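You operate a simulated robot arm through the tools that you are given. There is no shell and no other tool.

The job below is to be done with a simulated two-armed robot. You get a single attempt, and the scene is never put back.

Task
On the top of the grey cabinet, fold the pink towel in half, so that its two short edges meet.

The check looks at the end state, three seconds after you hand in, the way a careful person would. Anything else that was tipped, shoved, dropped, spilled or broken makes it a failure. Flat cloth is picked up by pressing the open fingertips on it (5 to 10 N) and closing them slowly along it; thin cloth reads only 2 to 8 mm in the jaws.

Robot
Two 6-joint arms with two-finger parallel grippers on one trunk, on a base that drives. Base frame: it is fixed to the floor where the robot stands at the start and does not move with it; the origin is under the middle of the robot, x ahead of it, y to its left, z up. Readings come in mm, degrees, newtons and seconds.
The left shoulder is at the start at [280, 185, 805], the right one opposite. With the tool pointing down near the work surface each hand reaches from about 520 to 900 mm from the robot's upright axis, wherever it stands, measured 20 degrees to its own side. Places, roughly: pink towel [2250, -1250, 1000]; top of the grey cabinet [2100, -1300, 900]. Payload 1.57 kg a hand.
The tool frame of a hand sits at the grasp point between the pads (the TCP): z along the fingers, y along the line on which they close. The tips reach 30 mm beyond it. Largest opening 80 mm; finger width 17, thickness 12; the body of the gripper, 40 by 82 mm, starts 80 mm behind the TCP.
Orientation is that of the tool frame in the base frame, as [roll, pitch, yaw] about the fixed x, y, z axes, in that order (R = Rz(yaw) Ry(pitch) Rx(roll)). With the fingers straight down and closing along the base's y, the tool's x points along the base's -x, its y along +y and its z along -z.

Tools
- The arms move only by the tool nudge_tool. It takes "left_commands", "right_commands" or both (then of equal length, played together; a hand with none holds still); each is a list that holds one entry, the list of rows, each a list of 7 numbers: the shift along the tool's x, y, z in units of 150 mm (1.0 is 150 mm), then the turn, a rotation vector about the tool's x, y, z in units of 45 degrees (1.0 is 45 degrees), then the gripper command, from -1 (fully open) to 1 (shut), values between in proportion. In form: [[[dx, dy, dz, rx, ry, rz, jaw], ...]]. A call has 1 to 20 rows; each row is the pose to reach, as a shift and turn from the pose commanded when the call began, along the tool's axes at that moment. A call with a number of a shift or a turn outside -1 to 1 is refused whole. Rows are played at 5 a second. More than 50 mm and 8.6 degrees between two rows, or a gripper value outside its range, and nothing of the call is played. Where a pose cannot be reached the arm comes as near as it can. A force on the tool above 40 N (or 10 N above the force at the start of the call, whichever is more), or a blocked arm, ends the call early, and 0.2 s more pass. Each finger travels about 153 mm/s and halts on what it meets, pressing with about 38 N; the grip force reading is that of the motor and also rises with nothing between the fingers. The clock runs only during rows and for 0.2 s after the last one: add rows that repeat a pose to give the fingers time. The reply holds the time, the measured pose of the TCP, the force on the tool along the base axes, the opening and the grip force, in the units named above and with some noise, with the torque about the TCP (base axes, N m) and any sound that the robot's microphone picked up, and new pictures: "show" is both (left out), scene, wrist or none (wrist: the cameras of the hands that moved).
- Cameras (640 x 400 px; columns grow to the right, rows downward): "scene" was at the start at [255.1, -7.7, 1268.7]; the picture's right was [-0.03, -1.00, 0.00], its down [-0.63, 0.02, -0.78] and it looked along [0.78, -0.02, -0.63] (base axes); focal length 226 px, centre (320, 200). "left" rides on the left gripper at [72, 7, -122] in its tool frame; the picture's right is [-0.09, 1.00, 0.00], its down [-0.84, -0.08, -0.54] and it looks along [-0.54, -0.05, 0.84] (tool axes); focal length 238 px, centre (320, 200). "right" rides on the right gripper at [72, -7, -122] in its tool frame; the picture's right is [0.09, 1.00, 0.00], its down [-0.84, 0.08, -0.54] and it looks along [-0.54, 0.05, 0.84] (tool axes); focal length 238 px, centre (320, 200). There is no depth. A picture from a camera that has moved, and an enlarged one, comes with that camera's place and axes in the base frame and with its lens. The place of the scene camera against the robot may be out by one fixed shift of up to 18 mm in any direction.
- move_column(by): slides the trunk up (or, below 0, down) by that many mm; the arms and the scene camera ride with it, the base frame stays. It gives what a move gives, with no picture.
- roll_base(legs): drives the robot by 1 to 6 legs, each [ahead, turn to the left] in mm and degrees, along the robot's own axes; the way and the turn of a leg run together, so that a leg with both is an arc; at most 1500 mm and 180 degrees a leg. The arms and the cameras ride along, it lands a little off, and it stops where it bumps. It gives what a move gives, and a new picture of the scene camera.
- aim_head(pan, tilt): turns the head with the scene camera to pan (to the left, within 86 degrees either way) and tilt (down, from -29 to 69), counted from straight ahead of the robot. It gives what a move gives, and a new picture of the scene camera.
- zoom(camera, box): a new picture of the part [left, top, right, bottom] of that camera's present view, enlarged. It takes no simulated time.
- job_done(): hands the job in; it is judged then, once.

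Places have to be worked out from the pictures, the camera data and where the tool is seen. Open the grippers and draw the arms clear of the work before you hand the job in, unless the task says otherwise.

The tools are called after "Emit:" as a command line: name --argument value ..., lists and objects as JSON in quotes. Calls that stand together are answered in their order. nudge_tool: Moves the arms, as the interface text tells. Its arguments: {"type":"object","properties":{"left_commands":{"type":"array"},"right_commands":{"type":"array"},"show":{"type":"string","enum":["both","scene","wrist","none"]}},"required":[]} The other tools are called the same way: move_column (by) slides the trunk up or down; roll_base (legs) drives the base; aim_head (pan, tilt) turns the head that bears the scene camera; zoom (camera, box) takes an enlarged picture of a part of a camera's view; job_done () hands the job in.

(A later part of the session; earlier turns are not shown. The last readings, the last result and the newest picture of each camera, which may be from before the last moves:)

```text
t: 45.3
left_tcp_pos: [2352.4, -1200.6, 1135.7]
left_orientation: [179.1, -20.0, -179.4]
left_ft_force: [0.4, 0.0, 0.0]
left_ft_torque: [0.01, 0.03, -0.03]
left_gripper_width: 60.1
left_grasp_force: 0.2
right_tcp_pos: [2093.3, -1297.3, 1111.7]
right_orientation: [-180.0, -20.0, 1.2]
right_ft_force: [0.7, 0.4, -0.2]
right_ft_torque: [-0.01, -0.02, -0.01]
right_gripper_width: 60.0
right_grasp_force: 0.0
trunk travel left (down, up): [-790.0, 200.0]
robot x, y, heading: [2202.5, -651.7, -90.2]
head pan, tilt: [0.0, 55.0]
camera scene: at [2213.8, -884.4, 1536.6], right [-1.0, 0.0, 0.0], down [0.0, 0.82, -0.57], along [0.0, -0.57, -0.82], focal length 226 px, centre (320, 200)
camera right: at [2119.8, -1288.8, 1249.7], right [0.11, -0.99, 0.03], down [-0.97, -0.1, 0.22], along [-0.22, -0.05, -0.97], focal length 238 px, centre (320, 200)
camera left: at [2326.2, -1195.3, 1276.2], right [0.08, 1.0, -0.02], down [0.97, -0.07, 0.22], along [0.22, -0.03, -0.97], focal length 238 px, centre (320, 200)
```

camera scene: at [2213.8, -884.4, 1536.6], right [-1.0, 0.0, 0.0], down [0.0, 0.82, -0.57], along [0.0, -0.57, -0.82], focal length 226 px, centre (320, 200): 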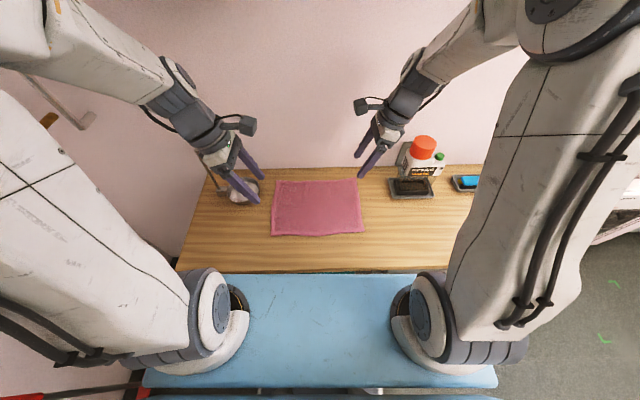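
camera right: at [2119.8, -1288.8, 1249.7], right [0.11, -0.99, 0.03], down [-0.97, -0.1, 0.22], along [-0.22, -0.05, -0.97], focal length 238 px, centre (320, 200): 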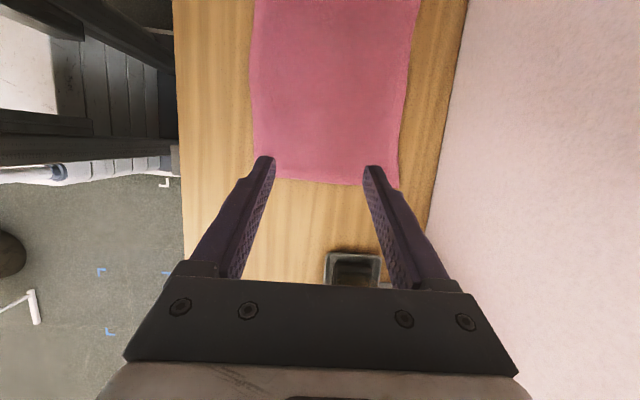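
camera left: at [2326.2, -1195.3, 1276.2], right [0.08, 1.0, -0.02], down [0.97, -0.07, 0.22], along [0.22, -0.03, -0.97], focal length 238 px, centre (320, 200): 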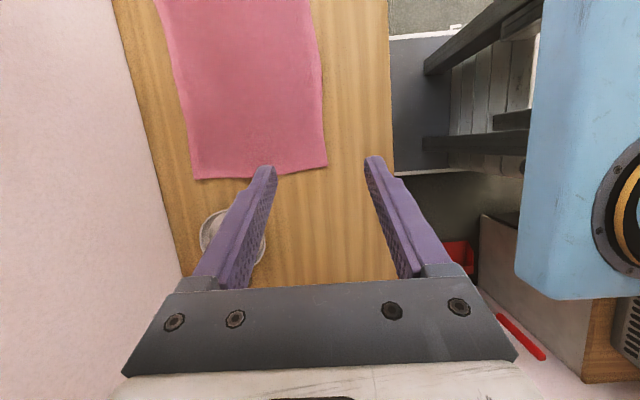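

The wrist cameras look almost straight down on both short edges. I zoom in to refine the corner positions.

Emit:
zoom --camera "right" --box '[220, 100, 460, 250]'

Emit:
zoom --camera "left" --box '[150, 100, 390, 250]'

```text
2.67 times, centred on (340, 175) of right
camera zoom: at [2119.8, -1288.8, 1249.7], right [0.11, -0.99, 0.03], down [-0.97, -0.1, 0.22], along [-0.22, -0.05, -0.97], focal length 636 px, centre (267, 267)
```

zoom: 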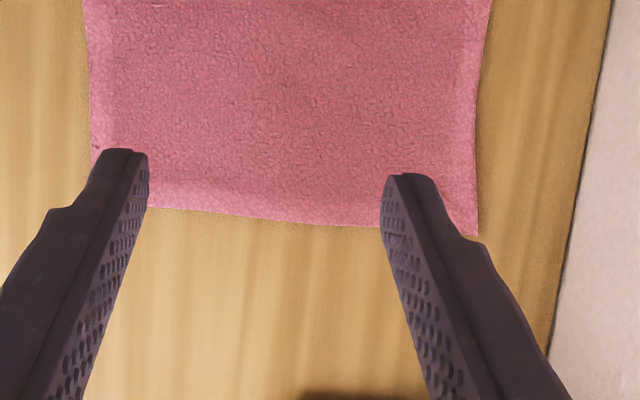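

```text
2.67 times, centred on (270, 175) of left
camera zoom: at [2326.2, -1195.3, 1276.2], right [0.08, 1.0, -0.02], down [0.97, -0.07, 0.22], along [0.22, -0.03, -0.97], focal length 636 px, centre (453, 267)
```

zoom: 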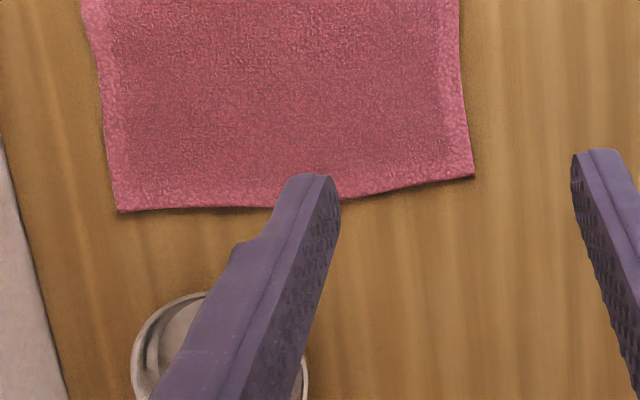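

From the wrist views (z≈897): right edge x≈2070 (y -1424 to -1208), left edge x≈2357–2362 (y -1407 to -1191), so the towel is about 290 × 216 mm. I move the right hand down over the far-right corner (aim 2077, -1387) with a smaller lean to keep clear of the bottle, stopping 30 mm above contact.

Emit:
nudge_tool --right_commands '[[[-0.077, 0.1, 0.15, 0, -0.03, 0, 0], [-0.153, 0.2, 0.3, 0, -0.06, 0, 0], [-0.23, 0.3, 0.45, 0, -0.09, 0, 0], [-0.307, 0.4, 0.6, 0, -0.12, 0, 0], [-0.383, 0.5, 0.76, 0, -0.15, 0, 0], [-0.46, 0.595, 0.909, 0, -0.178, 0, 0], [-0.46, 0.595, 0.909, 0, -0.178, 0, 0]]]' --show "both"

```text
t: 46.9
left_tcp_pos: [2353.1, -1199.0, 1136.0]
left_orientation: [179.0, -20.0, -179.3]
left_ft_force: [-0.3, -0.4, -0.2]
left_ft_torque: [0.01, 0.0, 0.02]
left_gripper_width: 60.2
left_grasp_force: 0.2
right_tcp_pos: [2078.0, -1386.0, 958.7]
right_orientation: [-180.0, -11.9, 1.2]
right_ft_force: [0.5, -0.2, -0.8]
right_ft_torque: [0.01, 0.01, 0.0]
right_gripper_width: 39.8
right_grasp_force: 0.1
trunk travel left (down, up): [-790.0, 200.0]
robot x, y, heading: [2204.3, -647.5, -90.2]
head pan, tilt: [0.0, 55.0]
camera scene: at [2213.7, -884.3, 1536.7], right [-1.0, 0.0, 0.0], down [0.0, 0.82, -0.57], along [0.0, -0.57, -0.82], focal length 226 px, centre (320, 200)
camera right: at [2122.7, -1377.0, 1091.8], right [0.11, -0.99, 0.02], down [-0.93, -0.1, 0.36], along [-0.35, -0.06, -0.93], focal length 238 px, centre (320, 200)
```

scene: 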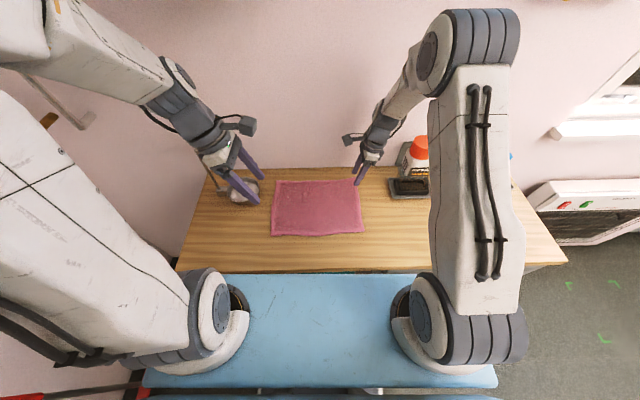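
right: 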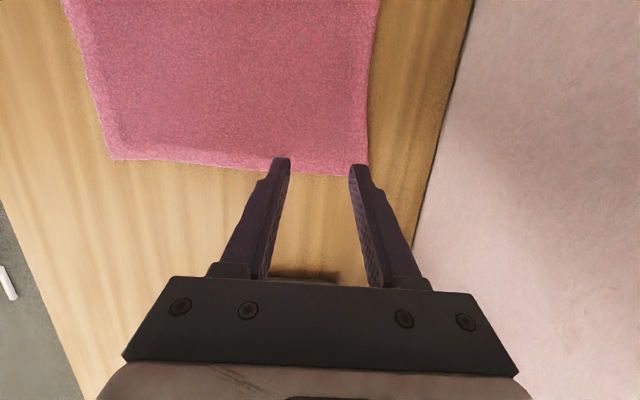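

The right hand is above the far-right corner. I zoom in on the wrist view to check where the fingers will land.

Emit:
zoom --camera "right" --box '[220, 110, 420, 235]'

```text
3.20 times, centred on (320, 172) of right
camera zoom: at [2122.7, -1377.0, 1091.8], right [0.11, -0.99, 0.02], down [-0.93, -0.1, 0.36], along [-0.35, -0.06, -0.93], focal length 763 px, centre (320, 288)
```

zoom: 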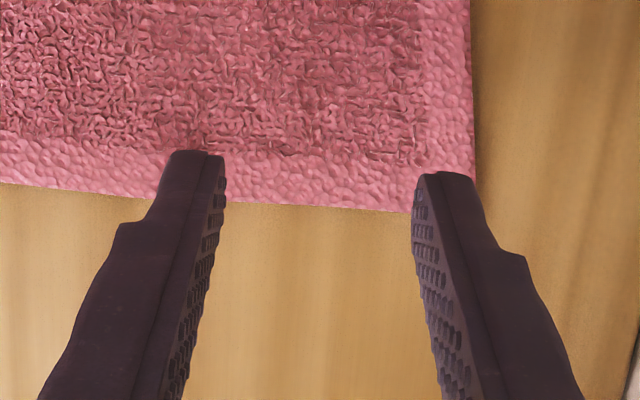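

The fingertips will land 3–20 mm inside the right edge and within the far edge, which is where I want them. I descend to just above the cloth.

Emit:
nudge_tool --right_commands '[[[-0.015, 0, 0.072, 0, 0, 0, 0], [-0.0302, 0, 0.1435, 0, 0, 0, 0], [-0.0302, 0, 0.1435, 0, 0, 0, 0]]]' --show "none"

Emit:
nudge_tool --right_commands '[[[-0.0041, 0, 0.0196, 0, 0, 0, 0], [-0.0041, 0, 0.0196, 0, 0, 0, 0], [-0.0041, 0, 0.0196, 0, 0, 0, 0]]]' --show "none"

Emit:
nudge_tool --right_commands '[[[-0.0041, 0, 0.0196, 0, 0, 0, 0], [-0.0041, 0, 0.0196, 0, 0, 0, 0], [-0.0041, 0, 0.0196, 0, 0, 0, 0]]]' --show "wrist"

```text
t: 47.7
left_tcp_pos: [2352.4, -1199.9, 1135.7]
left_orientation: [179.1, -20.0, -179.3]
left_ft_force: [0.2, 0.5, -0.3]
left_ft_torque: [-0.01, -0.01, -0.01]
left_gripper_width: 60.0
left_grasp_force: 0.0
right_tcp_pos: [2077.8, -1385.1, 936.4]
right_orientation: [179.9, -11.9, 1.3]
right_ft_force: [-0.1, -0.2, 0.4]
right_ft_torque: [-0.05, -0.01, 0.01]
right_gripper_width: 40.1
right_grasp_force: 0.0
trunk travel left (down, up): [-790.0, 200.0]
robot x, y, heading: [2204.6, -649.2, -90.0]
head pan, tilt: [0.0, 55.0]
```

```text
t: 48.5
left_tcp_pos: [2352.9, -1200.1, 1136.6]
left_orientation: [179.1, -19.9, -179.3]
left_ft_force: [-0.2, 0.3, 0.4]
left_ft_torque: [-0.01, 0.0, 0.01]
left_gripper_width: 59.8
left_grasp_force: 0.0
right_tcp_pos: [2077.3, -1386.3, 933.8]
right_orientation: [179.9, -11.9, 1.2]
right_ft_force: [1.2, 1.0, -0.1]
right_ft_torque: [-0.07, 0.02, 0.01]
right_gripper_width: 40.0
right_grasp_force: 0.0
trunk travel left (down, up): [-790.0, 200.0]
robot x, y, heading: [2202.8, -650.3, -90.1]
head pan, tilt: [0.0, 55.0]
```

```text
t: 49.3
left_tcp_pos: [2352.8, -1199.3, 1135.9]
left_orientation: [179.1, -19.9, -179.3]
left_ft_force: [0.2, 0.3, -0.2]
left_ft_torque: [-0.01, -0.03, 0.01]
left_gripper_width: 60.1
left_grasp_force: 0.0
right_tcp_pos: [2078.1, -1386.0, 931.3]
right_orientation: [179.9, -11.9, 1.2]
right_ft_force: [0.3, 0.5, -0.6]
right_ft_torque: [-0.01, -0.02, -0.02]
right_gripper_width: 40.1
right_grasp_force: 0.0
trunk travel left (down, up): [-790.0, 200.0]
robot x, y, heading: [2206.1, -647.5, -90.2]
head pan, tilt: [0.0, 55.0]
camera right: at [2122.7, -1377.8, 1064.4], right [0.11, -0.99, 0.02], down [-0.93, -0.1, 0.36], along [-0.35, -0.06, -0.93], focal length 238 px, centre (320, 200)
```

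right: 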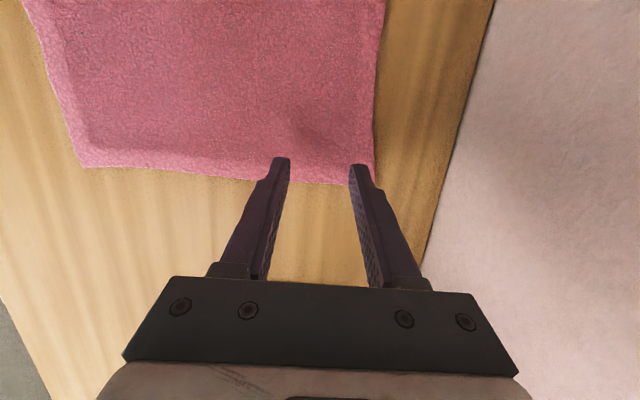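

There is no contact yet at tip height ≈900. I continue down in 3 mm steps.

Emit:
nudge_tool --right_commands '[[[-0.0041, 0, 0.0196, 0, 0, 0, 0], [-0.0041, 0, 0.0196, 0, 0, 0, 0]]]' --show "none"

Emit:
nudge_tool --right_commands '[[[-0.0041, 0, 0.0196, 0, 0, 0, 0], [-0.0041, 0, 0.0196, 0, 0, 0, 0]]]' --show "none"

```text
t: 49.9
left_tcp_pos: [2352.2, -1199.5, 1135.6]
left_orientation: [179.0, -19.8, -179.3]
left_ft_force: [-0.5, -0.5, 0.3]
left_ft_torque: [0.0, -0.03, -0.03]
left_gripper_width: 59.9
left_grasp_force: 0.0
right_tcp_pos: [2077.2, -1386.7, 927.3]
right_orientation: [180.0, -11.8, 1.2]
right_ft_force: [0.8, 0.0, 0.3]
right_ft_torque: [-0.02, -0.04, 0.01]
right_gripper_width: 39.9
right_grasp_force: 0.0
trunk travel left (down, up): [-790.0, 200.0]
robot x, y, heading: [2206.5, -649.7, -90.1]
head pan, tilt: [0.0, 55.0]
```

```text
t: 50.5
left_tcp_pos: [2352.2, -1200.5, 1136.4]
left_orientation: [179.1, -19.9, -179.3]
left_ft_force: [-0.3, 0.4, -0.3]
left_ft_torque: [-0.02, -0.01, 0.0]
left_gripper_width: 59.9
left_grasp_force: 0.0
right_tcp_pos: [2077.0, -1385.5, 925.4]
right_orientation: [179.9, -11.9, 1.2]
right_ft_force: [-0.3, 0.1, 0.4]
right_ft_torque: [0.02, -0.01, -0.02]
right_gripper_width: 39.8
right_grasp_force: 0.1
trunk travel left (down, up): [-790.0, 200.0]
robot x, y, heading: [2204.9, -644.8, -90.4]
head pan, tilt: [0.0, 55.0]
```

Still no contact, with the tips at ≈894. I continue down.

Emit:
nudge_tool --right_commands '[[[-0.0041, 0, 0.0196, 0, 0, 0, 0], [-0.0041, 0, 0.0196, 0, 0, 0, 0]]]' --show "none"

Emit:
nudge_tool --right_commands '[[[-0.0027, 0, 0.013, 0, 0, 0, 0], [-0.0027, 0, 0.013, 0, 0, 0, 0]]]' --show "wrist"

```text
t: 51.1
left_tcp_pos: [2352.4, -1199.5, 1135.6]
left_orientation: [179.2, -19.9, -179.3]
left_ft_force: [0.1, 0.7, -1.2]
left_ft_torque: [0.0, -0.04, -0.01]
left_gripper_width: 59.8
left_grasp_force: 0.1
right_tcp_pos: [2077.7, -1387.0, 921.9]
right_orientation: [179.8, -12.0, 1.2]
right_ft_force: [0.6, -0.7, 0.0]
right_ft_torque: [-0.02, -0.01, -0.02]
right_gripper_width: 40.1
right_grasp_force: 0.1
trunk travel left (down, up): [-790.0, 200.0]
robot x, y, heading: [2204.7, -647.5, -90.1]
head pan, tilt: [0.0, 55.0]
```

```text
t: 51.7
left_tcp_pos: [2351.6, -1199.9, 1137.1]
left_orientation: [179.1, -19.9, -179.4]
left_ft_force: [0.1, 1.0, -0.2]
left_ft_torque: [0.02, -0.04, -0.01]
left_gripper_width: 59.8
left_grasp_force: 0.1
right_tcp_pos: [2077.9, -1385.8, 921.2]
right_orientation: [179.9, -11.9, 1.3]
right_ft_force: [-0.8, 0.2, -0.3]
right_ft_torque: [-0.01, 0.01, 0.01]
right_gripper_width: 40.1
right_grasp_force: 0.1
trunk travel left (down, up): [-790.0, 200.0]
robot x, y, heading: [2208.5, -645.8, -90.3]
head pan, tilt: [0.0, 55.0]
camera right: at [2122.2, -1377.9, 1054.2], right [0.11, -0.99, 0.02], down [-0.93, -0.1, 0.36], along [-0.35, -0.06, -0.93], focal length 238 px, centre (320, 200)
```

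right: 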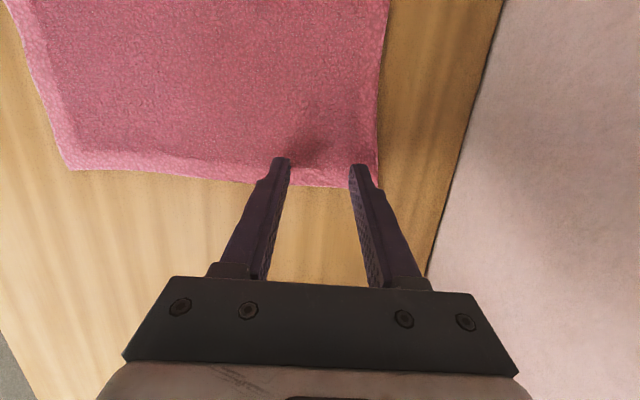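

No contact yet, but the shadow is close to the finger. I keep stepping down in 2–3 mm steps.

Emit:
nudge_tool --right_commands '[[[-0.0041, 0, 0.0196, 0, 0, 0, 0], [-0.0041, 0, 0.0196, 0, 0, 0, 0]]]' --show "none"

Emit:
nudge_tool --right_commands '[[[-0.0041, 0, 0.0196, 0, 0, 0, 0], [-0.0041, 0, 0.0196, 0, 0, 0, 0]]]' --show "none"

Emit:
nudge_tool --right_commands '[[[-0.0027, 0, 0.013, 0, 0, 0, 0], [-0.0027, 0, 0.013, 0, 0, 0, 0]]]' --show "wrist"

```text
t: 52.3
left_tcp_pos: [2352.7, -1199.4, 1137.2]
left_orientation: [179.1, -19.9, -179.3]
left_ft_force: [0.2, -0.4, 0.2]
left_ft_torque: [0.0, 0.0, 0.03]
left_gripper_width: 60.1
left_grasp_force: 0.1
right_tcp_pos: [2077.3, -1386.9, 918.1]
right_orientation: [-180.0, -11.8, 1.1]
right_ft_force: [0.0, 0.6, -0.3]
right_ft_torque: [-0.02, -0.02, 0.02]
right_gripper_width: 40.2
right_grasp_force: 0.0
trunk travel left (down, up): [-790.0, 200.0]
robot x, y, heading: [2207.7, -645.1, -90.2]
head pan, tilt: [0.0, 55.0]
```

```text
t: 52.9
left_tcp_pos: [2351.9, -1200.2, 1135.9]
left_orientation: [179.1, -19.9, -179.3]
left_ft_force: [0.1, -0.4, -0.6]
left_ft_torque: [0.0, -0.03, 0.0]
left_gripper_width: 59.8
left_grasp_force: 0.1
right_tcp_pos: [2076.9, -1385.6, 915.5]
right_orientation: [179.9, -11.9, 1.1]
right_ft_force: [0.6, 1.0, 1.3]
right_ft_torque: [0.01, 0.03, -0.01]
right_gripper_width: 40.0
right_grasp_force: 0.1
trunk travel left (down, up): [-790.0, 200.0]
robot x, y, heading: [2206.0, -644.7, -89.9]
head pan, tilt: [0.0, 55.0]
```

```text
t: 53.5
left_tcp_pos: [2352.9, -1199.7, 1136.8]
left_orientation: [179.1, -19.9, -179.2]
left_ft_force: [0.4, -0.3, -0.2]
left_ft_torque: [-0.01, 0.02, -0.01]
left_gripper_width: 59.8
left_grasp_force: 0.1
right_tcp_pos: [2076.4, -1387.3, 913.4]
right_orientation: [179.9, -11.9, 1.2]
right_ft_force: [2.2, 1.9, 9.8]
right_ft_torque: [0.15, -0.04, -0.04]
right_gripper_width: 39.9
right_grasp_force: 0.1
trunk travel left (down, up): [-790.0, 200.0]
robot x, y, heading: [2207.5, -645.8, -90.0]
head pan, tilt: [0.0, 55.0]
camera right: at [2122.2, -1378.0, 1047.2], right [0.11, -0.99, 0.02], down [-0.93, -0.1, 0.36], along [-0.35, -0.06, -0.93], focal length 238 px, centre (320, 200)
```

right: 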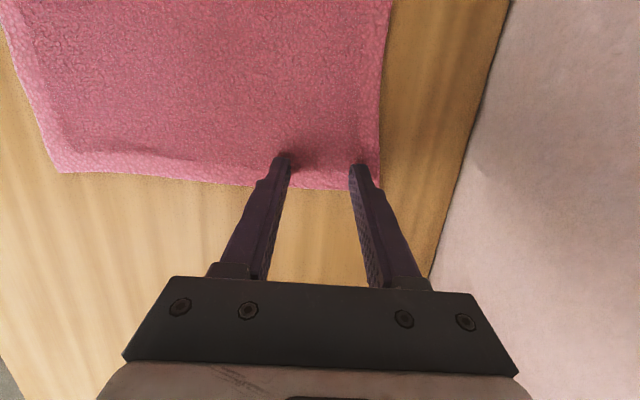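

I have contact at TCP z≈914 with about 9 N (cloth top ≈883). Now I close the right jaws slowly along the cloth.

Emit:
nudge_tool --right_commands '[[[0, 0, 0, 0, 0, 0, 0.08], [0, 0, 0, 0, 0, 0, 0.16], [0, 0, 0, 0, 0, 0, 0.24], [0, 0, 0, 0, 0, 0, 0.32], [0, 0, 0, 0, 0, 0, 0.4], [0, 0, 0, 0, 0, 0, 0.48], [0, 0, 0, 0, 0, 0, 0.56], [0, 0, 0, 0, 0, 0, 0.64], [0, 0, 0, 0, 0, 0, 0.72], [0, 0, 0, 0, 0, 0, 0.8], [0, 0, 0, 0, 0, 0, 0.88], [0, 0, 0, 0, 0, 0, 0.94], [0, 0, 0, 0, 0, 0, 1.0], [0, 0, 0, 0, 0, 0, 1.0], [0, 0, 0, 0, 0, 0, 1.0]]]' --show "wrist"

Emit:
zoom --camera "right" --box '[220, 110, 420, 235]'

```text
t: 56.7
left_tcp_pos: [2351.5, -1200.6, 1136.6]
left_orientation: [179.1, -19.9, -179.4]
left_ft_force: [-0.2, 1.0, -0.6]
left_ft_torque: [0.0, -0.01, 0.0]
left_gripper_width: 60.2
left_grasp_force: 0.1
right_tcp_pos: [2076.9, -1385.7, 913.1]
right_orientation: [179.8, -11.9, 1.2]
right_ft_force: [0.2, 1.0, 16.4]
right_ft_torque: [0.09, 0.02, 0.07]
right_gripper_width: 4.5
right_grasp_force: 24.9
trunk travel left (down, up): [-790.0, 200.0]
robot x, y, heading: [2207.0, -646.9, -90.0]
head pan, tilt: [0.0, 55.0]
camera right: at [2122.0, -1377.7, 1046.9], right [0.11, -0.99, 0.02], down [-0.93, -0.1, 0.36], along [-0.35, -0.06, -0.93], focal length 238 px, centre (320, 200)
```

right: 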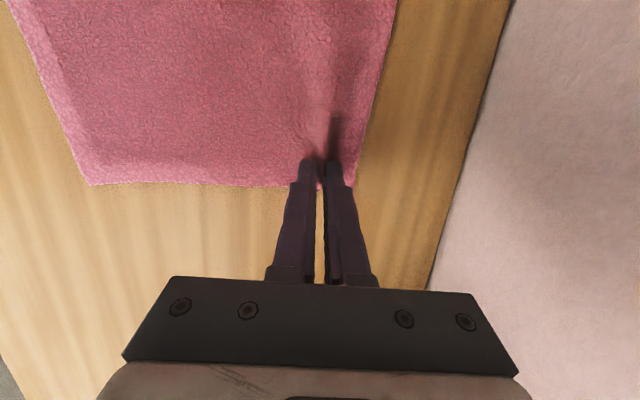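

```text
3.20 times, centred on (320, 172) of right
camera zoom: at [2122.0, -1377.7, 1046.9], right [0.11, -0.99, 0.02], down [-0.93, -0.1, 0.36], along [-0.35, -0.06, -0.93], focal length 763 px, centre (320, 288)
```

zoom: 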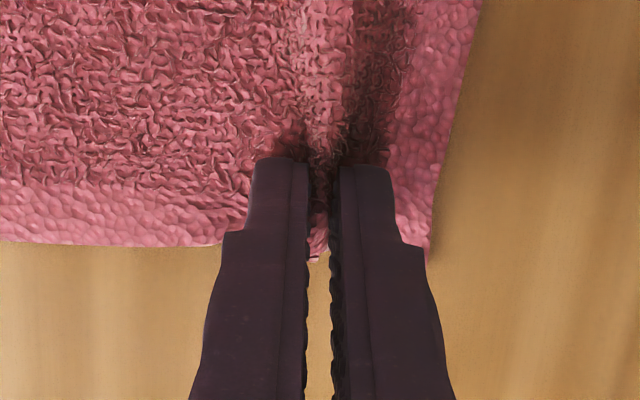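

The grip holds (4.5 mm in the jaws), but it bunched about 35 mm of the edge. I reverse it by opening while pressed, so the cloth spreads back, and will re-pinch with a smaller opening for a cleaner fold.

Emit:
nudge_tool --right_commands '[[[0, 0, 0, 0, 0, 0, 0.85], [0, 0, 0, 0, 0, 0, 0.7], [0, 0, 0, 0, 0, 0, 0.55], [0, 0, 0, 0, 0, 0, 0.4], [0, 0, 0, 0, 0, 0, 0.3], [0, 0, 0, 0, 0, 0, 0.2], [0, 0, 0, 0, 0, 0, 0.1], [0, 0, 0, 0, 0, 0, 0], [0, 0, 0, 0, 0, 0, -0.1], [0, 0, 0, 0, 0, 0, -0.1]]]' --show "wrist"

```text
t: 58.9
left_tcp_pos: [2353.2, -1199.9, 1136.8]
left_orientation: [179.2, -19.9, -179.3]
left_ft_force: [1.1, -0.3, 0.4]
left_ft_torque: [0.0, 0.01, -0.03]
left_gripper_width: 59.9
left_grasp_force: 0.0
right_tcp_pos: [2078.3, -1385.1, 913.7]
right_orientation: [179.8, -12.0, 1.2]
right_ft_force: [-0.6, -1.9, 15.5]
right_ft_torque: [0.09, 0.02, 0.02]
right_gripper_width: 38.0
right_grasp_force: 0.1
trunk travel left (down, up): [-790.0, 200.0]
robot x, y, heading: [2201.1, -650.2, -90.0]
head pan, tilt: [0.0, 55.0]
camera right: at [2122.0, -1377.9, 1046.9], right [0.11, -0.99, 0.02], down [-0.93, -0.1, 0.36], along [-0.35, -0.06, -0.93], focal length 238 px, centre (320, 200)
```

right: 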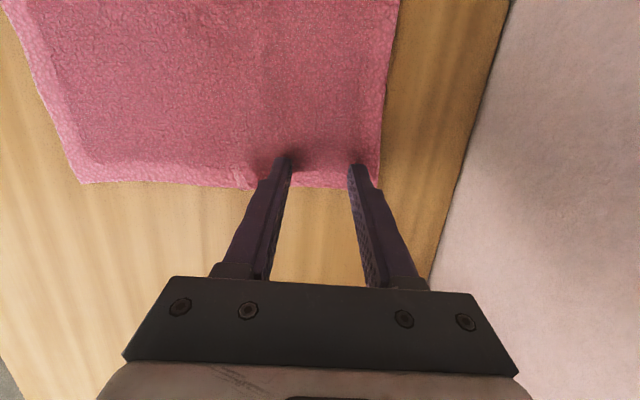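

The cloth spread back nearly flat. I lift 8 mm, narrow the opening to about 24 mm, shift 12 mm toward the far corner, and press again.

Emit:
nudge_tool --right_commands '[[[0.0055, 0, -0.026, 0, 0, 0, -0.1], [0.011, 0, -0.0522, 0, 0, 0, -0.1], [0.011, 0.04, -0.0522, 0, 0, 0, 0.2], [0.011, 0.08, -0.0522, 0, 0, 0, 0.4], [0.011, 0.08, -0.0522, 0, 0, 0, 0.4], [0.006, 0.08, -0.026, 0, 0, 0, 0.4], [0.003, 0.08, -0.012, 0, 0, 0, 0.4], [0.001, 0.08, -0.004, 0, 0, 0, 0.4], [0.001, 0.08, -0.004, 0, 0, 0, 0.4]]]' --show "wrist"

Emit:
zoom --camera "right" --box '[220, 110, 420, 235]'

```text
t: 60.9
left_tcp_pos: [2352.1, -1200.2, 1136.3]
left_orientation: [179.2, -19.9, -179.3]
left_ft_force: [0.1, 0.5, -0.3]
left_ft_torque: [0.01, -0.03, 0.02]
left_gripper_width: 60.0
left_grasp_force: 0.0
right_tcp_pos: [2079.1, -1397.6, 914.9]
right_orientation: [179.9, -11.8, 1.2]
right_ft_force: [1.4, 1.1, 7.6]
right_ft_torque: [0.03, -0.05, 0.0]
right_gripper_width: 23.8
right_grasp_force: 0.0
trunk travel left (down, up): [-790.0, 200.0]
robot x, y, heading: [2204.8, -646.3, -90.0]
head pan, tilt: [0.0, 55.0]
camera right: at [2122.7, -1389.8, 1047.3], right [0.11, -0.99, 0.02], down [-0.93, -0.1, 0.36], along [-0.35, -0.06, -0.93], focal length 238 px, centre (320, 200)
```

right: 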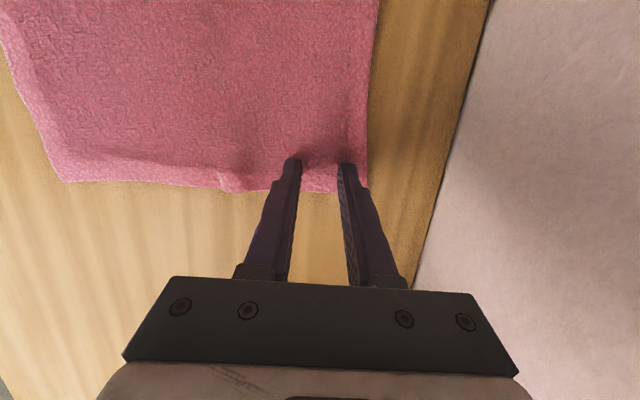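

```text
3.20 times, centred on (320, 172) of right
camera zoom: at [2122.7, -1389.8, 1047.3], right [0.11, -0.99, 0.02], down [-0.93, -0.1, 0.36], along [-0.35, -0.06, -0.93], focal length 763 px, centre (320, 288)
```

zoom: 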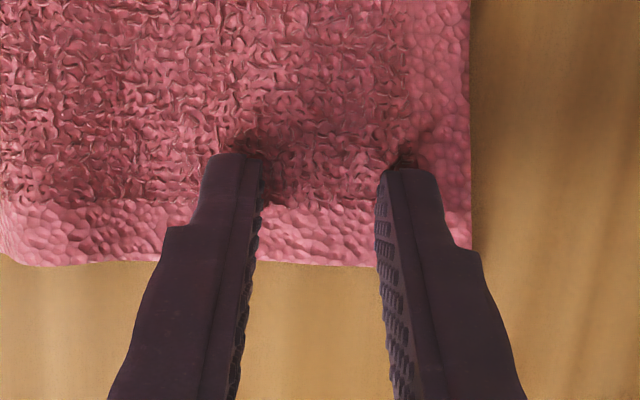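

Pressed at 7.6 N with the smaller opening. I close slowly.

Emit:
nudge_tool --right_commands '[[[0, 0, 0, 0, 0, 0, 0.46], [0, 0, 0, 0, 0, 0, 0.52], [0, 0, 0, 0, 0, 0, 0.58], [0, 0, 0, 0, 0, 0, 0.64], [0, 0, 0, 0, 0, 0, 0.7], [0, 0, 0, 0, 0, 0, 0.76], [0, 0, 0, 0, 0, 0, 0.82], [0, 0, 0, 0, 0, 0, 0.88], [0, 0, 0, 0, 0, 0, 0.94], [0, 0, 0, 0, 0, 0, 1.0], [0, 0, 0, 0, 0, 0, 1.0], [0, 0, 0, 0, 0, 0, 1.0]]]' --show "wrist"

Emit:
zoom --camera "right" --box '[220, 110, 420, 235]'

```text
t: 63.5
left_tcp_pos: [2352.0, -1199.5, 1137.1]
left_orientation: [179.1, -19.9, -179.2]
left_ft_force: [-0.9, 0.4, 0.0]
left_ft_torque: [-0.03, -0.01, 0.0]
left_gripper_width: 60.0
left_grasp_force: 0.3
right_tcp_pos: [2077.7, -1397.3, 913.8]
right_orientation: [179.9, -11.8, 1.2]
right_ft_force: [0.3, 0.3, 11.3]
right_ft_torque: [-0.01, 0.02, 0.0]
right_gripper_width: 3.8
right_grasp_force: 24.5
trunk travel left (down, up): [-790.0, 200.0]
robot x, y, heading: [2202.2, -648.9, -90.3]
head pan, tilt: [0.0, 55.0]
camera right: at [2122.5, -1389.6, 1047.0], right [0.11, -0.99, 0.02], down [-0.93, -0.1, 0.36], along [-0.35, -0.06, -0.93], focal length 238 px, centre (320, 200)
```

right: 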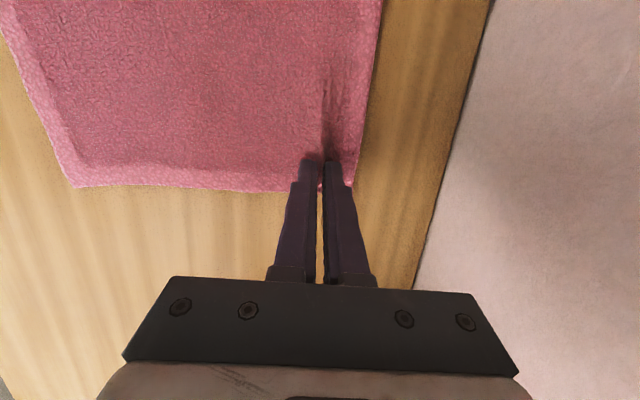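

```text
3.20 times, centred on (320, 172) of right
camera zoom: at [2122.5, -1389.6, 1047.0], right [0.11, -0.99, 0.02], down [-0.93, -0.1, 0.36], along [-0.35, -0.06, -0.93], focal length 763 px, centre (320, 288)
```

zoom: 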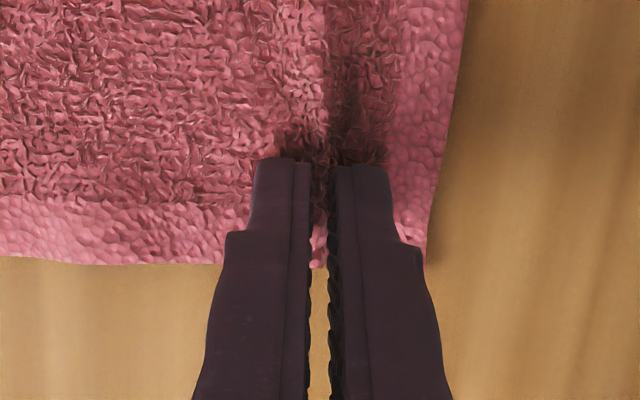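

The right grip is clean (3.8 mm, little bunching). Now I bring the left hand down and across toward the near-right corner, first descending so its wrist stays below the right elbow.

Emit:
nudge_tool --left_commands '[[[0.069, -0.069, 0.2, 0, 0, 0, 0.4], [0.137, -0.137, 0.4, 0, 0, 0, 0.4], [0.206, -0.206, 0.6, 0, 0, 0, 0.4], [0.274, -0.274, 0.8, 0, 0, 0, 0.4], [0.343, -0.343, 1.0, 0, 0, 0, 0.4], [0.343, -0.343, 1.0, 0, 0, 0, 0.4]]]' --show "both"

```text
t: 64.9
left_tcp_pos: [2253.4, -1250.8, 1012.5]
left_orientation: [179.3, -19.9, -179.3]
left_ft_force: [0.1, 0.5, -0.4]
left_ft_torque: [0.03, -0.01, -0.02]
left_gripper_width: 24.2
left_grasp_force: 0.0
right_tcp_pos: [2077.3, -1397.8, 914.8]
right_orientation: [179.9, -11.9, 1.2]
right_ft_force: [0.5, 0.9, 10.6]
right_ft_torque: [0.0, -0.01, -0.02]
right_gripper_width: 3.6
right_grasp_force: 24.6
trunk travel left (down, up): [-790.0, 200.0]
robot x, y, heading: [2202.7, -644.4, -90.0]
head pan, tilt: [0.0, 55.0]
camera scene: at [2213.8, -883.5, 1536.8], right [-1.0, 0.0, 0.0], down [0.0, 0.82, -0.57], along [0.0, -0.57, -0.82], focal length 226 px, centre (320, 200)
camera left: at [2227.4, -1245.9, 1152.5], right [0.08, 1.0, -0.02], down [0.97, -0.07, 0.22], along [0.22, -0.03, -0.97], focal length 238 px, centre (320, 200)
```

scene: 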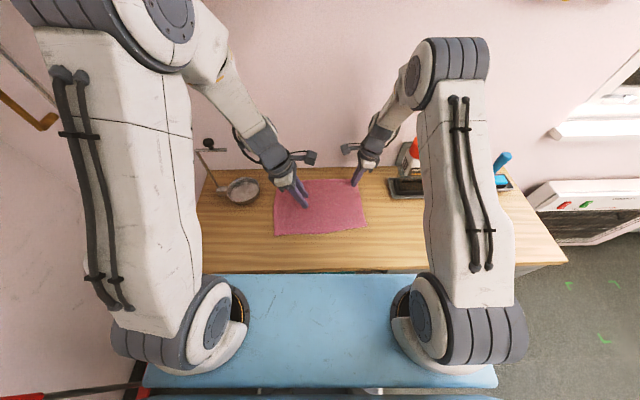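
left: 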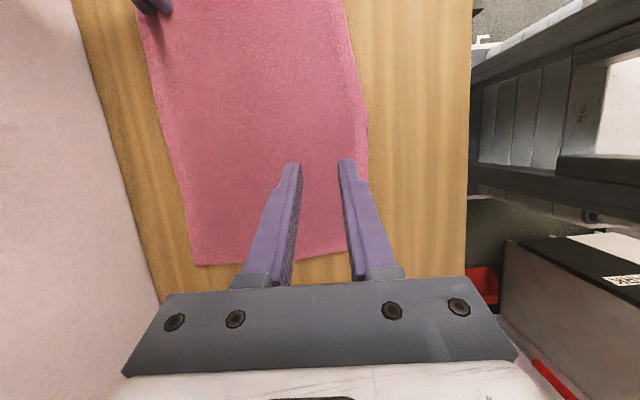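

Both arms have ample clearance from each other. I move the left hand over the near-right corner, staying about 45 mm above contact.

Emit:
nudge_tool --left_commands '[[[0.187, -0.005, 0.14, 0, 0, 0, 0.4], [0.374, -0.01, 0.28, 0, 0, 0, 0.4], [0.56, -0.016, 0.42, 0, 0, 0, 0.4], [0.747, -0.021, 0.56, 0, 0, 0, 0.4], [0.934, -0.026, 0.7, 0, 0, 0, 0.4], [0.934, -0.026, 0.7, 0, 0, 0, 0.4]]]' --show "both"

Emit:
zoom --camera "left" --box '[200, 80, 440, 230]'

```text
t: 66.3
left_tcp_pos: [2084.8, -1256.1, 960.6]
left_orientation: [179.1, -19.9, -179.2]
left_ft_force: [0.7, 0.1, 0.8]
left_ft_torque: [-0.01, 0.0, -0.01]
left_gripper_width: 24.1
left_grasp_force: 0.1
right_tcp_pos: [2078.3, -1398.3, 914.5]
right_orientation: [180.0, -12.0, 1.2]
right_ft_force: [0.1, 0.7, 11.9]
right_ft_torque: [0.04, 0.03, -0.01]
right_gripper_width: 3.8
right_grasp_force: 24.4
trunk travel left (down, up): [-790.0, 200.0]
robot x, y, heading: [2206.9, -645.5, -90.2]
head pan, tilt: [0.0, 55.0]
camera scene: at [2213.8, -883.5, 1536.8], right [-1.0, 0.0, 0.0], down [0.0, 0.82, -0.57], along [0.0, -0.57, -0.82], focal length 226 px, centre (320, 200)
camera left: at [2059.3, -1251.4, 1100.8], right [0.08, 1.0, -0.02], down [0.97, -0.07, 0.22], along [0.22, -0.03, -0.97], focal length 238 px, centre (320, 200)
```

scene: 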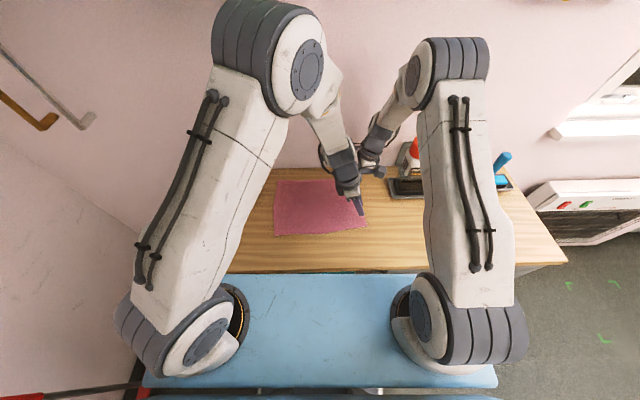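
left: 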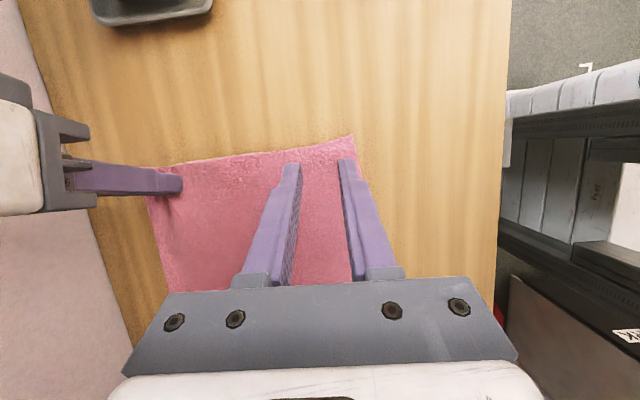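

```text
2.67 times, centred on (320, 155) of left
camera zoom: at [2059.3, -1251.4, 1100.8], right [0.08, 1.0, -0.02], down [0.97, -0.07, 0.22], along [0.22, -0.03, -0.97], focal length 636 px, centre (320, 320)
```

zoom: 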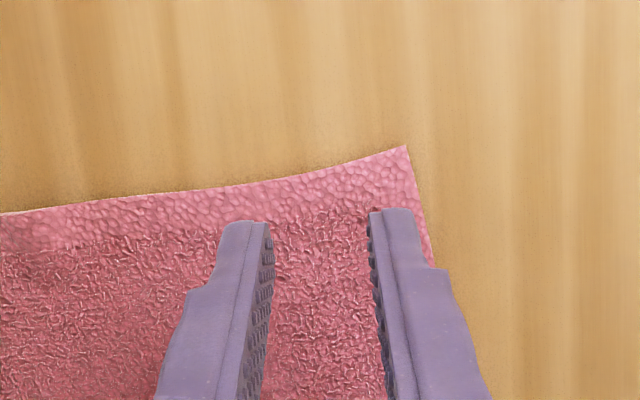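

The near corner has been drawn to about (2051, -1226) and turned about 9° by the first pinch. I align the left hand to it (aim 2078, -1253, turned 9°) and descend to just above contact.

Emit:
nudge_tool --left_commands '[[[-0.012, 0.004, 0.066, 0, 0, -0.05, 0.4], [-0.025, 0.008, 0.133, 0, 0, -0.1, 0.4], [-0.037, 0.012, 0.2, 0, 0, -0.15, 0.4], [-0.049, 0.016, 0.255, 0, 0, -0.2, 0.4], [-0.049, 0.016, 0.255, 0, 0, -0.2, 0.4]]]' --show "wrist"

Emit:
zoom --camera "left" --box '[200, 80, 440, 230]'

```text
t: 67.5
left_tcp_pos: [2080.0, -1253.2, 922.6]
left_orientation: [175.8, -19.4, -169.7]
left_ft_force: [-0.1, 0.2, -0.1]
left_ft_torque: [0.03, 0.0, 0.01]
left_gripper_width: 23.9
left_grasp_force: 0.1
right_tcp_pos: [2078.2, -1397.8, 914.0]
right_orientation: [179.9, -11.7, 1.2]
right_ft_force: [-0.3, 1.4, 11.4]
right_ft_torque: [0.01, -0.03, 0.01]
right_gripper_width: 3.7
right_grasp_force: 24.8
trunk travel left (down, up): [-790.0, 200.0]
robot x, y, heading: [2209.1, -649.2, -90.0]
head pan, tilt: [0.0, 55.0]
camera left: at [2053.9, -1259.7, 1061.9], right [-0.07, 1.0, 0.04], down [0.97, 0.06, 0.22], along [0.22, 0.05, -0.97], focal length 238 px, centre (320, 200)
```

left: 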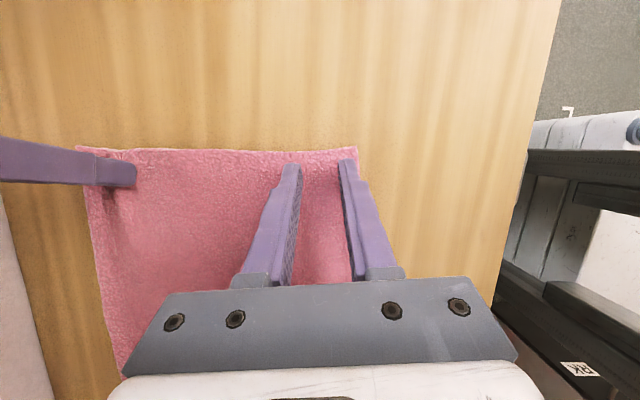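

```text
2.67 times, centred on (320, 155) of left
camera zoom: at [2053.9, -1259.7, 1061.9], right [-0.07, 1.0, 0.04], down [0.97, 0.06, 0.22], along [0.22, 0.05, -0.97], focal length 636 px, centre (320, 320)
```

zoom: 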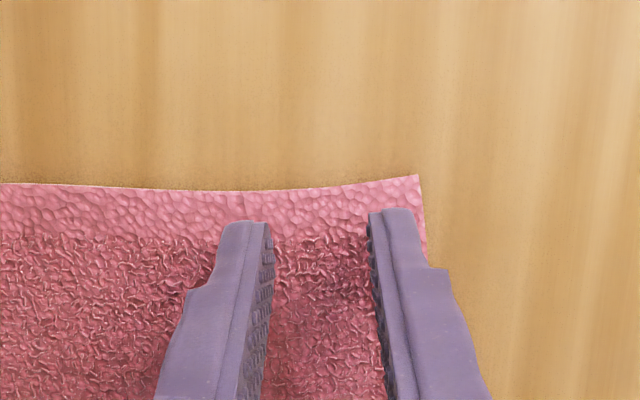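

The two left fingertips are uneven (about 4° tilt from the combined turn). I level them with a small rotation about the tool x axis and step down.

Emit:
nudge_tool --left_commands '[[[0, 0, 0, 0.05, 0, 0, 0.4], [-0.005, 0, 0.0125, 0.0935, 0, 0, 0.4], [-0.0089, 0, 0.025, 0.0935, 0, 0, 0.4], [-0.0089, 0, 0.025, 0.0935, 0, 0, 0.4]]]' --show "none"

Emit:
nudge_tool --left_commands '[[[-0.0044, 0, 0.0126, 0, 0, 0, 0.4], [-0.0044, 0, 0.0126, 0, 0, 0, 0.4]]]' --show "none"

Emit:
nudge_tool --left_commands '[[[-0.0044, 0, 0.0126, 0, 0, 0, 0.4], [-0.0044, 0, 0.0126, 0, 0, 0, 0.4]]]' --show "wrist"

```text
t: 68.5
left_tcp_pos: [2079.5, -1253.3, 918.0]
left_orientation: [180.0, -19.5, -169.7]
left_ft_force: [-0.4, 0.4, 0.7]
left_ft_torque: [0.03, 0.02, -0.01]
left_gripper_width: 24.0
left_grasp_force: 0.1
right_tcp_pos: [2076.7, -1398.1, 913.3]
right_orientation: [180.0, -12.0, 1.2]
right_ft_force: [0.1, 0.5, 12.0]
right_ft_torque: [0.02, 0.0, -0.05]
right_gripper_width: 3.9
right_grasp_force: 24.9
trunk travel left (down, up): [-790.0, 200.0]
robot x, y, heading: [2205.0, -647.1, -90.0]
head pan, tilt: [0.0, 55.0]
```

```text
t: 69.1
left_tcp_pos: [2080.3, -1252.7, 916.0]
left_orientation: [-179.9, -19.5, -169.7]
left_ft_force: [-0.2, -0.4, -0.1]
left_ft_torque: [-0.03, -0.01, -0.01]
left_gripper_width: 23.9
left_grasp_force: 0.1
right_tcp_pos: [2076.8, -1398.2, 913.6]
right_orientation: [180.0, -11.8, 1.2]
right_ft_force: [0.5, 0.4, 10.6]
right_ft_torque: [0.0, 0.01, -0.06]
right_gripper_width: 3.7
right_grasp_force: 25.1
trunk travel left (down, up): [-790.0, 200.0]
robot x, y, heading: [2202.9, -650.2, -90.0]
head pan, tilt: [0.0, 55.0]
```

```text
t: 69.7
left_tcp_pos: [2079.1, -1253.3, 914.5]
left_orientation: [-179.8, -19.6, -169.7]
left_ft_force: [0.4, 1.4, 0.5]
left_ft_torque: [-0.01, -0.03, -0.02]
left_gripper_width: 24.2
left_grasp_force: 0.0
right_tcp_pos: [2077.7, -1397.0, 914.5]
right_orientation: [179.9, -11.9, 1.2]
right_ft_force: [0.1, 1.3, 11.1]
right_ft_torque: [0.02, 0.01, 0.01]
right_gripper_width: 3.8
right_grasp_force: 24.3
trunk travel left (down, up): [-790.0, 200.0]
robot x, y, heading: [2205.4, -646.8, -90.0]
head pan, tilt: [0.0, 55.0]
camera left: at [2052.2, -1250.4, 1054.4], right [-0.09, 1.0, -0.03], down [0.97, 0.1, 0.23], along [0.23, -0.01, -0.97], focal length 238 px, centre (320, 200)
```

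left: 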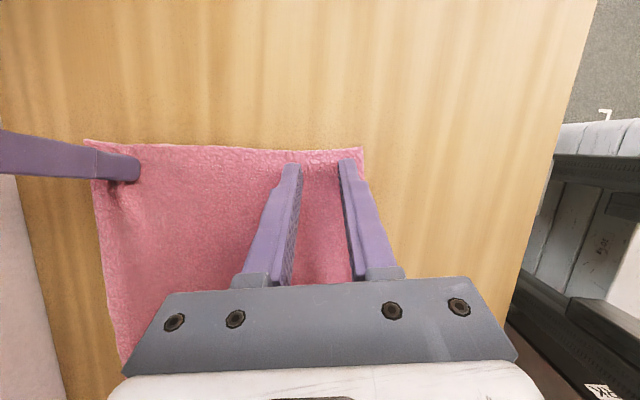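

The fingers are level now, with no contact yet at z≈914.5. I continue in 2 mm steps.

Emit:
nudge_tool --left_commands '[[[-0.0044, 0, 0.0126, 0, 0, 0, 0.4], [-0.0044, 0, 0.0126, 0, 0, 0, 0.4]]]' --show "none"

Emit:
nudge_tool --left_commands '[[[-0.0022, 0, 0.0063, 0, 0, 0, 0.4], [-0.0022, 0, 0.0063, 0, 0, 0, 0.4]]]' --show "none"

```text
t: 70.3
left_tcp_pos: [2078.6, -1253.4, 914.8]
left_orientation: [-179.9, -19.6, -169.8]
left_ft_force: [2.6, 0.7, 9.3]
left_ft_torque: [0.06, -0.03, 0.01]
left_gripper_width: 24.0
left_grasp_force: 0.1
right_tcp_pos: [2078.5, -1398.2, 913.7]
right_orientation: [179.9, -11.9, 1.2]
right_ft_force: [0.0, -0.4, 9.1]
right_ft_torque: [-0.03, 0.02, -0.01]
right_gripper_width: 3.6
right_grasp_force: 24.3
trunk travel left (down, up): [-790.0, 200.0]
robot x, y, heading: [2205.5, -646.4, -90.0]
head pan, tilt: [0.0, 55.0]
```

```text
t: 70.9
left_tcp_pos: [2079.9, -1253.2, 913.2]
left_orientation: [-179.8, -19.6, -169.7]
left_ft_force: [2.8, 0.9, 20.5]
left_ft_torque: [0.13, -0.03, 0.03]
left_gripper_width: 23.8
left_grasp_force: 0.1
right_tcp_pos: [2077.9, -1398.4, 914.5]
right_orientation: [179.9, -11.9, 1.1]
right_ft_force: [-0.2, -1.0, 5.3]
right_ft_torque: [-0.01, 0.02, 0.0]
right_gripper_width: 3.7
right_grasp_force: 25.1
trunk travel left (down, up): [-790.0, 200.0]
robot x, y, heading: [2204.6, -646.9, -90.2]
head pan, tilt: [0.0, 55.0]
```

Left contact is at 20 N, a bit too much. I ease up about 0.9 mm and then close the left jaws slowly.

Emit:
nudge_tool --left_commands '[[[0.002, 0, -0.0056, 0, 0, 0, 0.4], [0.002, 0, -0.0056, 0, 0, 0, 0.4]]]' --show "none"

Emit:
nudge_tool --left_commands '[[[0, 0, 0, 0, 0, 0, 0.46], [0, 0, 0, 0, 0, 0, 0.52], [0, 0, 0, 0, 0, 0, 0.58], [0, 0, 0, 0, 0, 0, 0.64], [0, 0, 0, 0, 0, 0, 0.7], [0, 0, 0, 0, 0, 0, 0.76], [0, 0, 0, 0, 0, 0, 0.82], [0, 0, 0, 0, 0, 0, 0.88], [0, 0, 0, 0, 0, 0, 0.94], [0, 0, 0, 0, 0, 0, 1.0], [0, 0, 0, 0, 0, 0, 1.0], [0, 0, 0, 0, 0, 0, 1.0]]]' --show "both"

Emit:
zoom --camera "left" --box '[60, 80, 420, 305]'

```text
t: 71.5
left_tcp_pos: [2080.9, -1253.2, 913.5]
left_orientation: [-179.7, -19.6, -169.7]
left_ft_force: [2.1, -0.1, 20.8]
left_ft_torque: [0.11, 0.02, -0.03]
left_gripper_width: 24.0
left_grasp_force: 0.0
right_tcp_pos: [2076.9, -1397.3, 913.2]
right_orientation: [179.9, -12.0, 1.2]
right_ft_force: [-0.9, -1.4, 5.4]
right_ft_torque: [-0.01, 0.03, -0.02]
right_gripper_width: 3.8
right_grasp_force: 24.2
trunk travel left (down, up): [-790.0, 200.0]
robot x, y, heading: [2204.3, -646.1, -90.4]
head pan, tilt: [0.0, 55.0]
```

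```text
t: 74.1
left_tcp_pos: [2080.2, -1252.3, 913.9]
left_orientation: [-179.9, -19.5, -169.7]
left_ft_force: [-1.5, -0.7, 23.2]
left_ft_torque: [0.06, 0.07, -0.02]
left_gripper_width: 2.9
left_grasp_force: 24.2
right_tcp_pos: [2077.7, -1397.7, 913.4]
right_orientation: [179.9, -11.8, 1.3]
right_ft_force: [-0.3, 1.8, 5.7]
right_ft_torque: [0.03, 0.04, 0.04]
right_gripper_width: 3.8
right_grasp_force: 25.2
trunk travel left (down, up): [-790.0, 200.0]
robot x, y, heading: [2204.7, -650.7, -90.0]
head pan, tilt: [0.0, 55.0]
camera scene: at [2213.9, -882.9, 1537.0], right [-1.0, 0.0, 0.0], down [0.0, 0.82, -0.57], along [0.0, -0.57, -0.82], focal length 226 px, centre (320, 200)
camera left: at [2052.3, -1249.7, 1052.7], right [-0.09, 1.0, -0.03], down [0.97, 0.1, 0.23], along [0.23, -0.01, -0.97], focal length 238 px, centre (320, 200)
```

scene: 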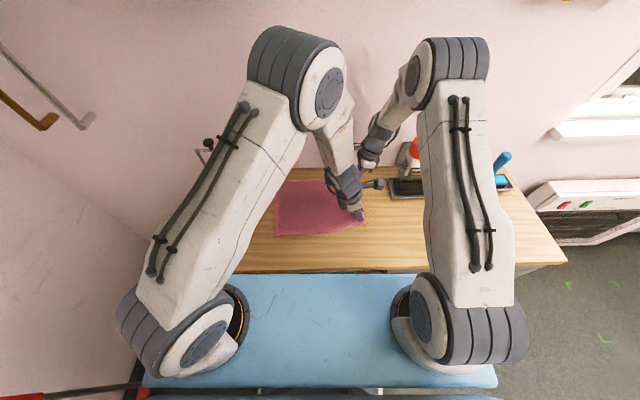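
left: 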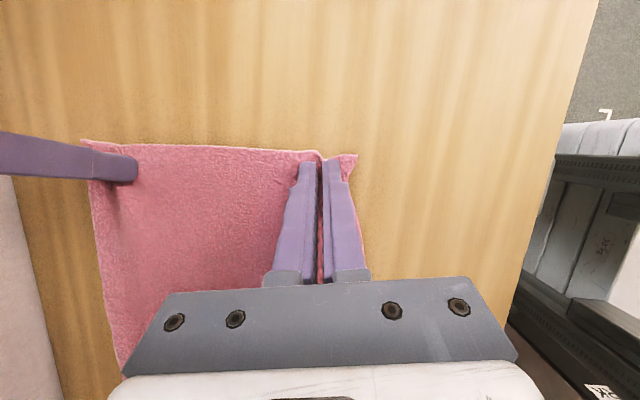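

```text
1.78 times, centred on (240, 192) of left
camera zoom: at [2052.3, -1249.7, 1052.7], right [-0.09, 1.0, -0.03], down [0.97, 0.1, 0.23], along [0.23, -0.01, -0.97], focal length 424 px, centre (462, 213)
```

zoom: 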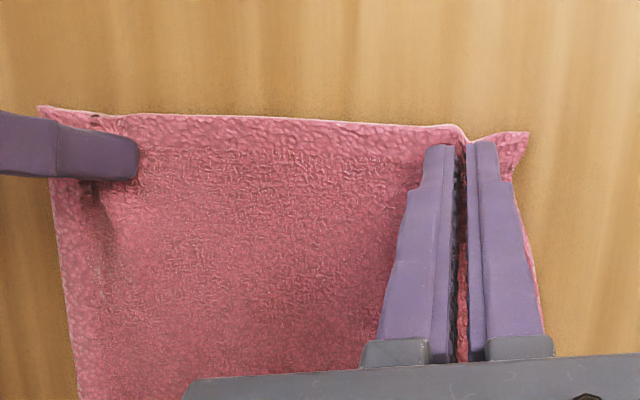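

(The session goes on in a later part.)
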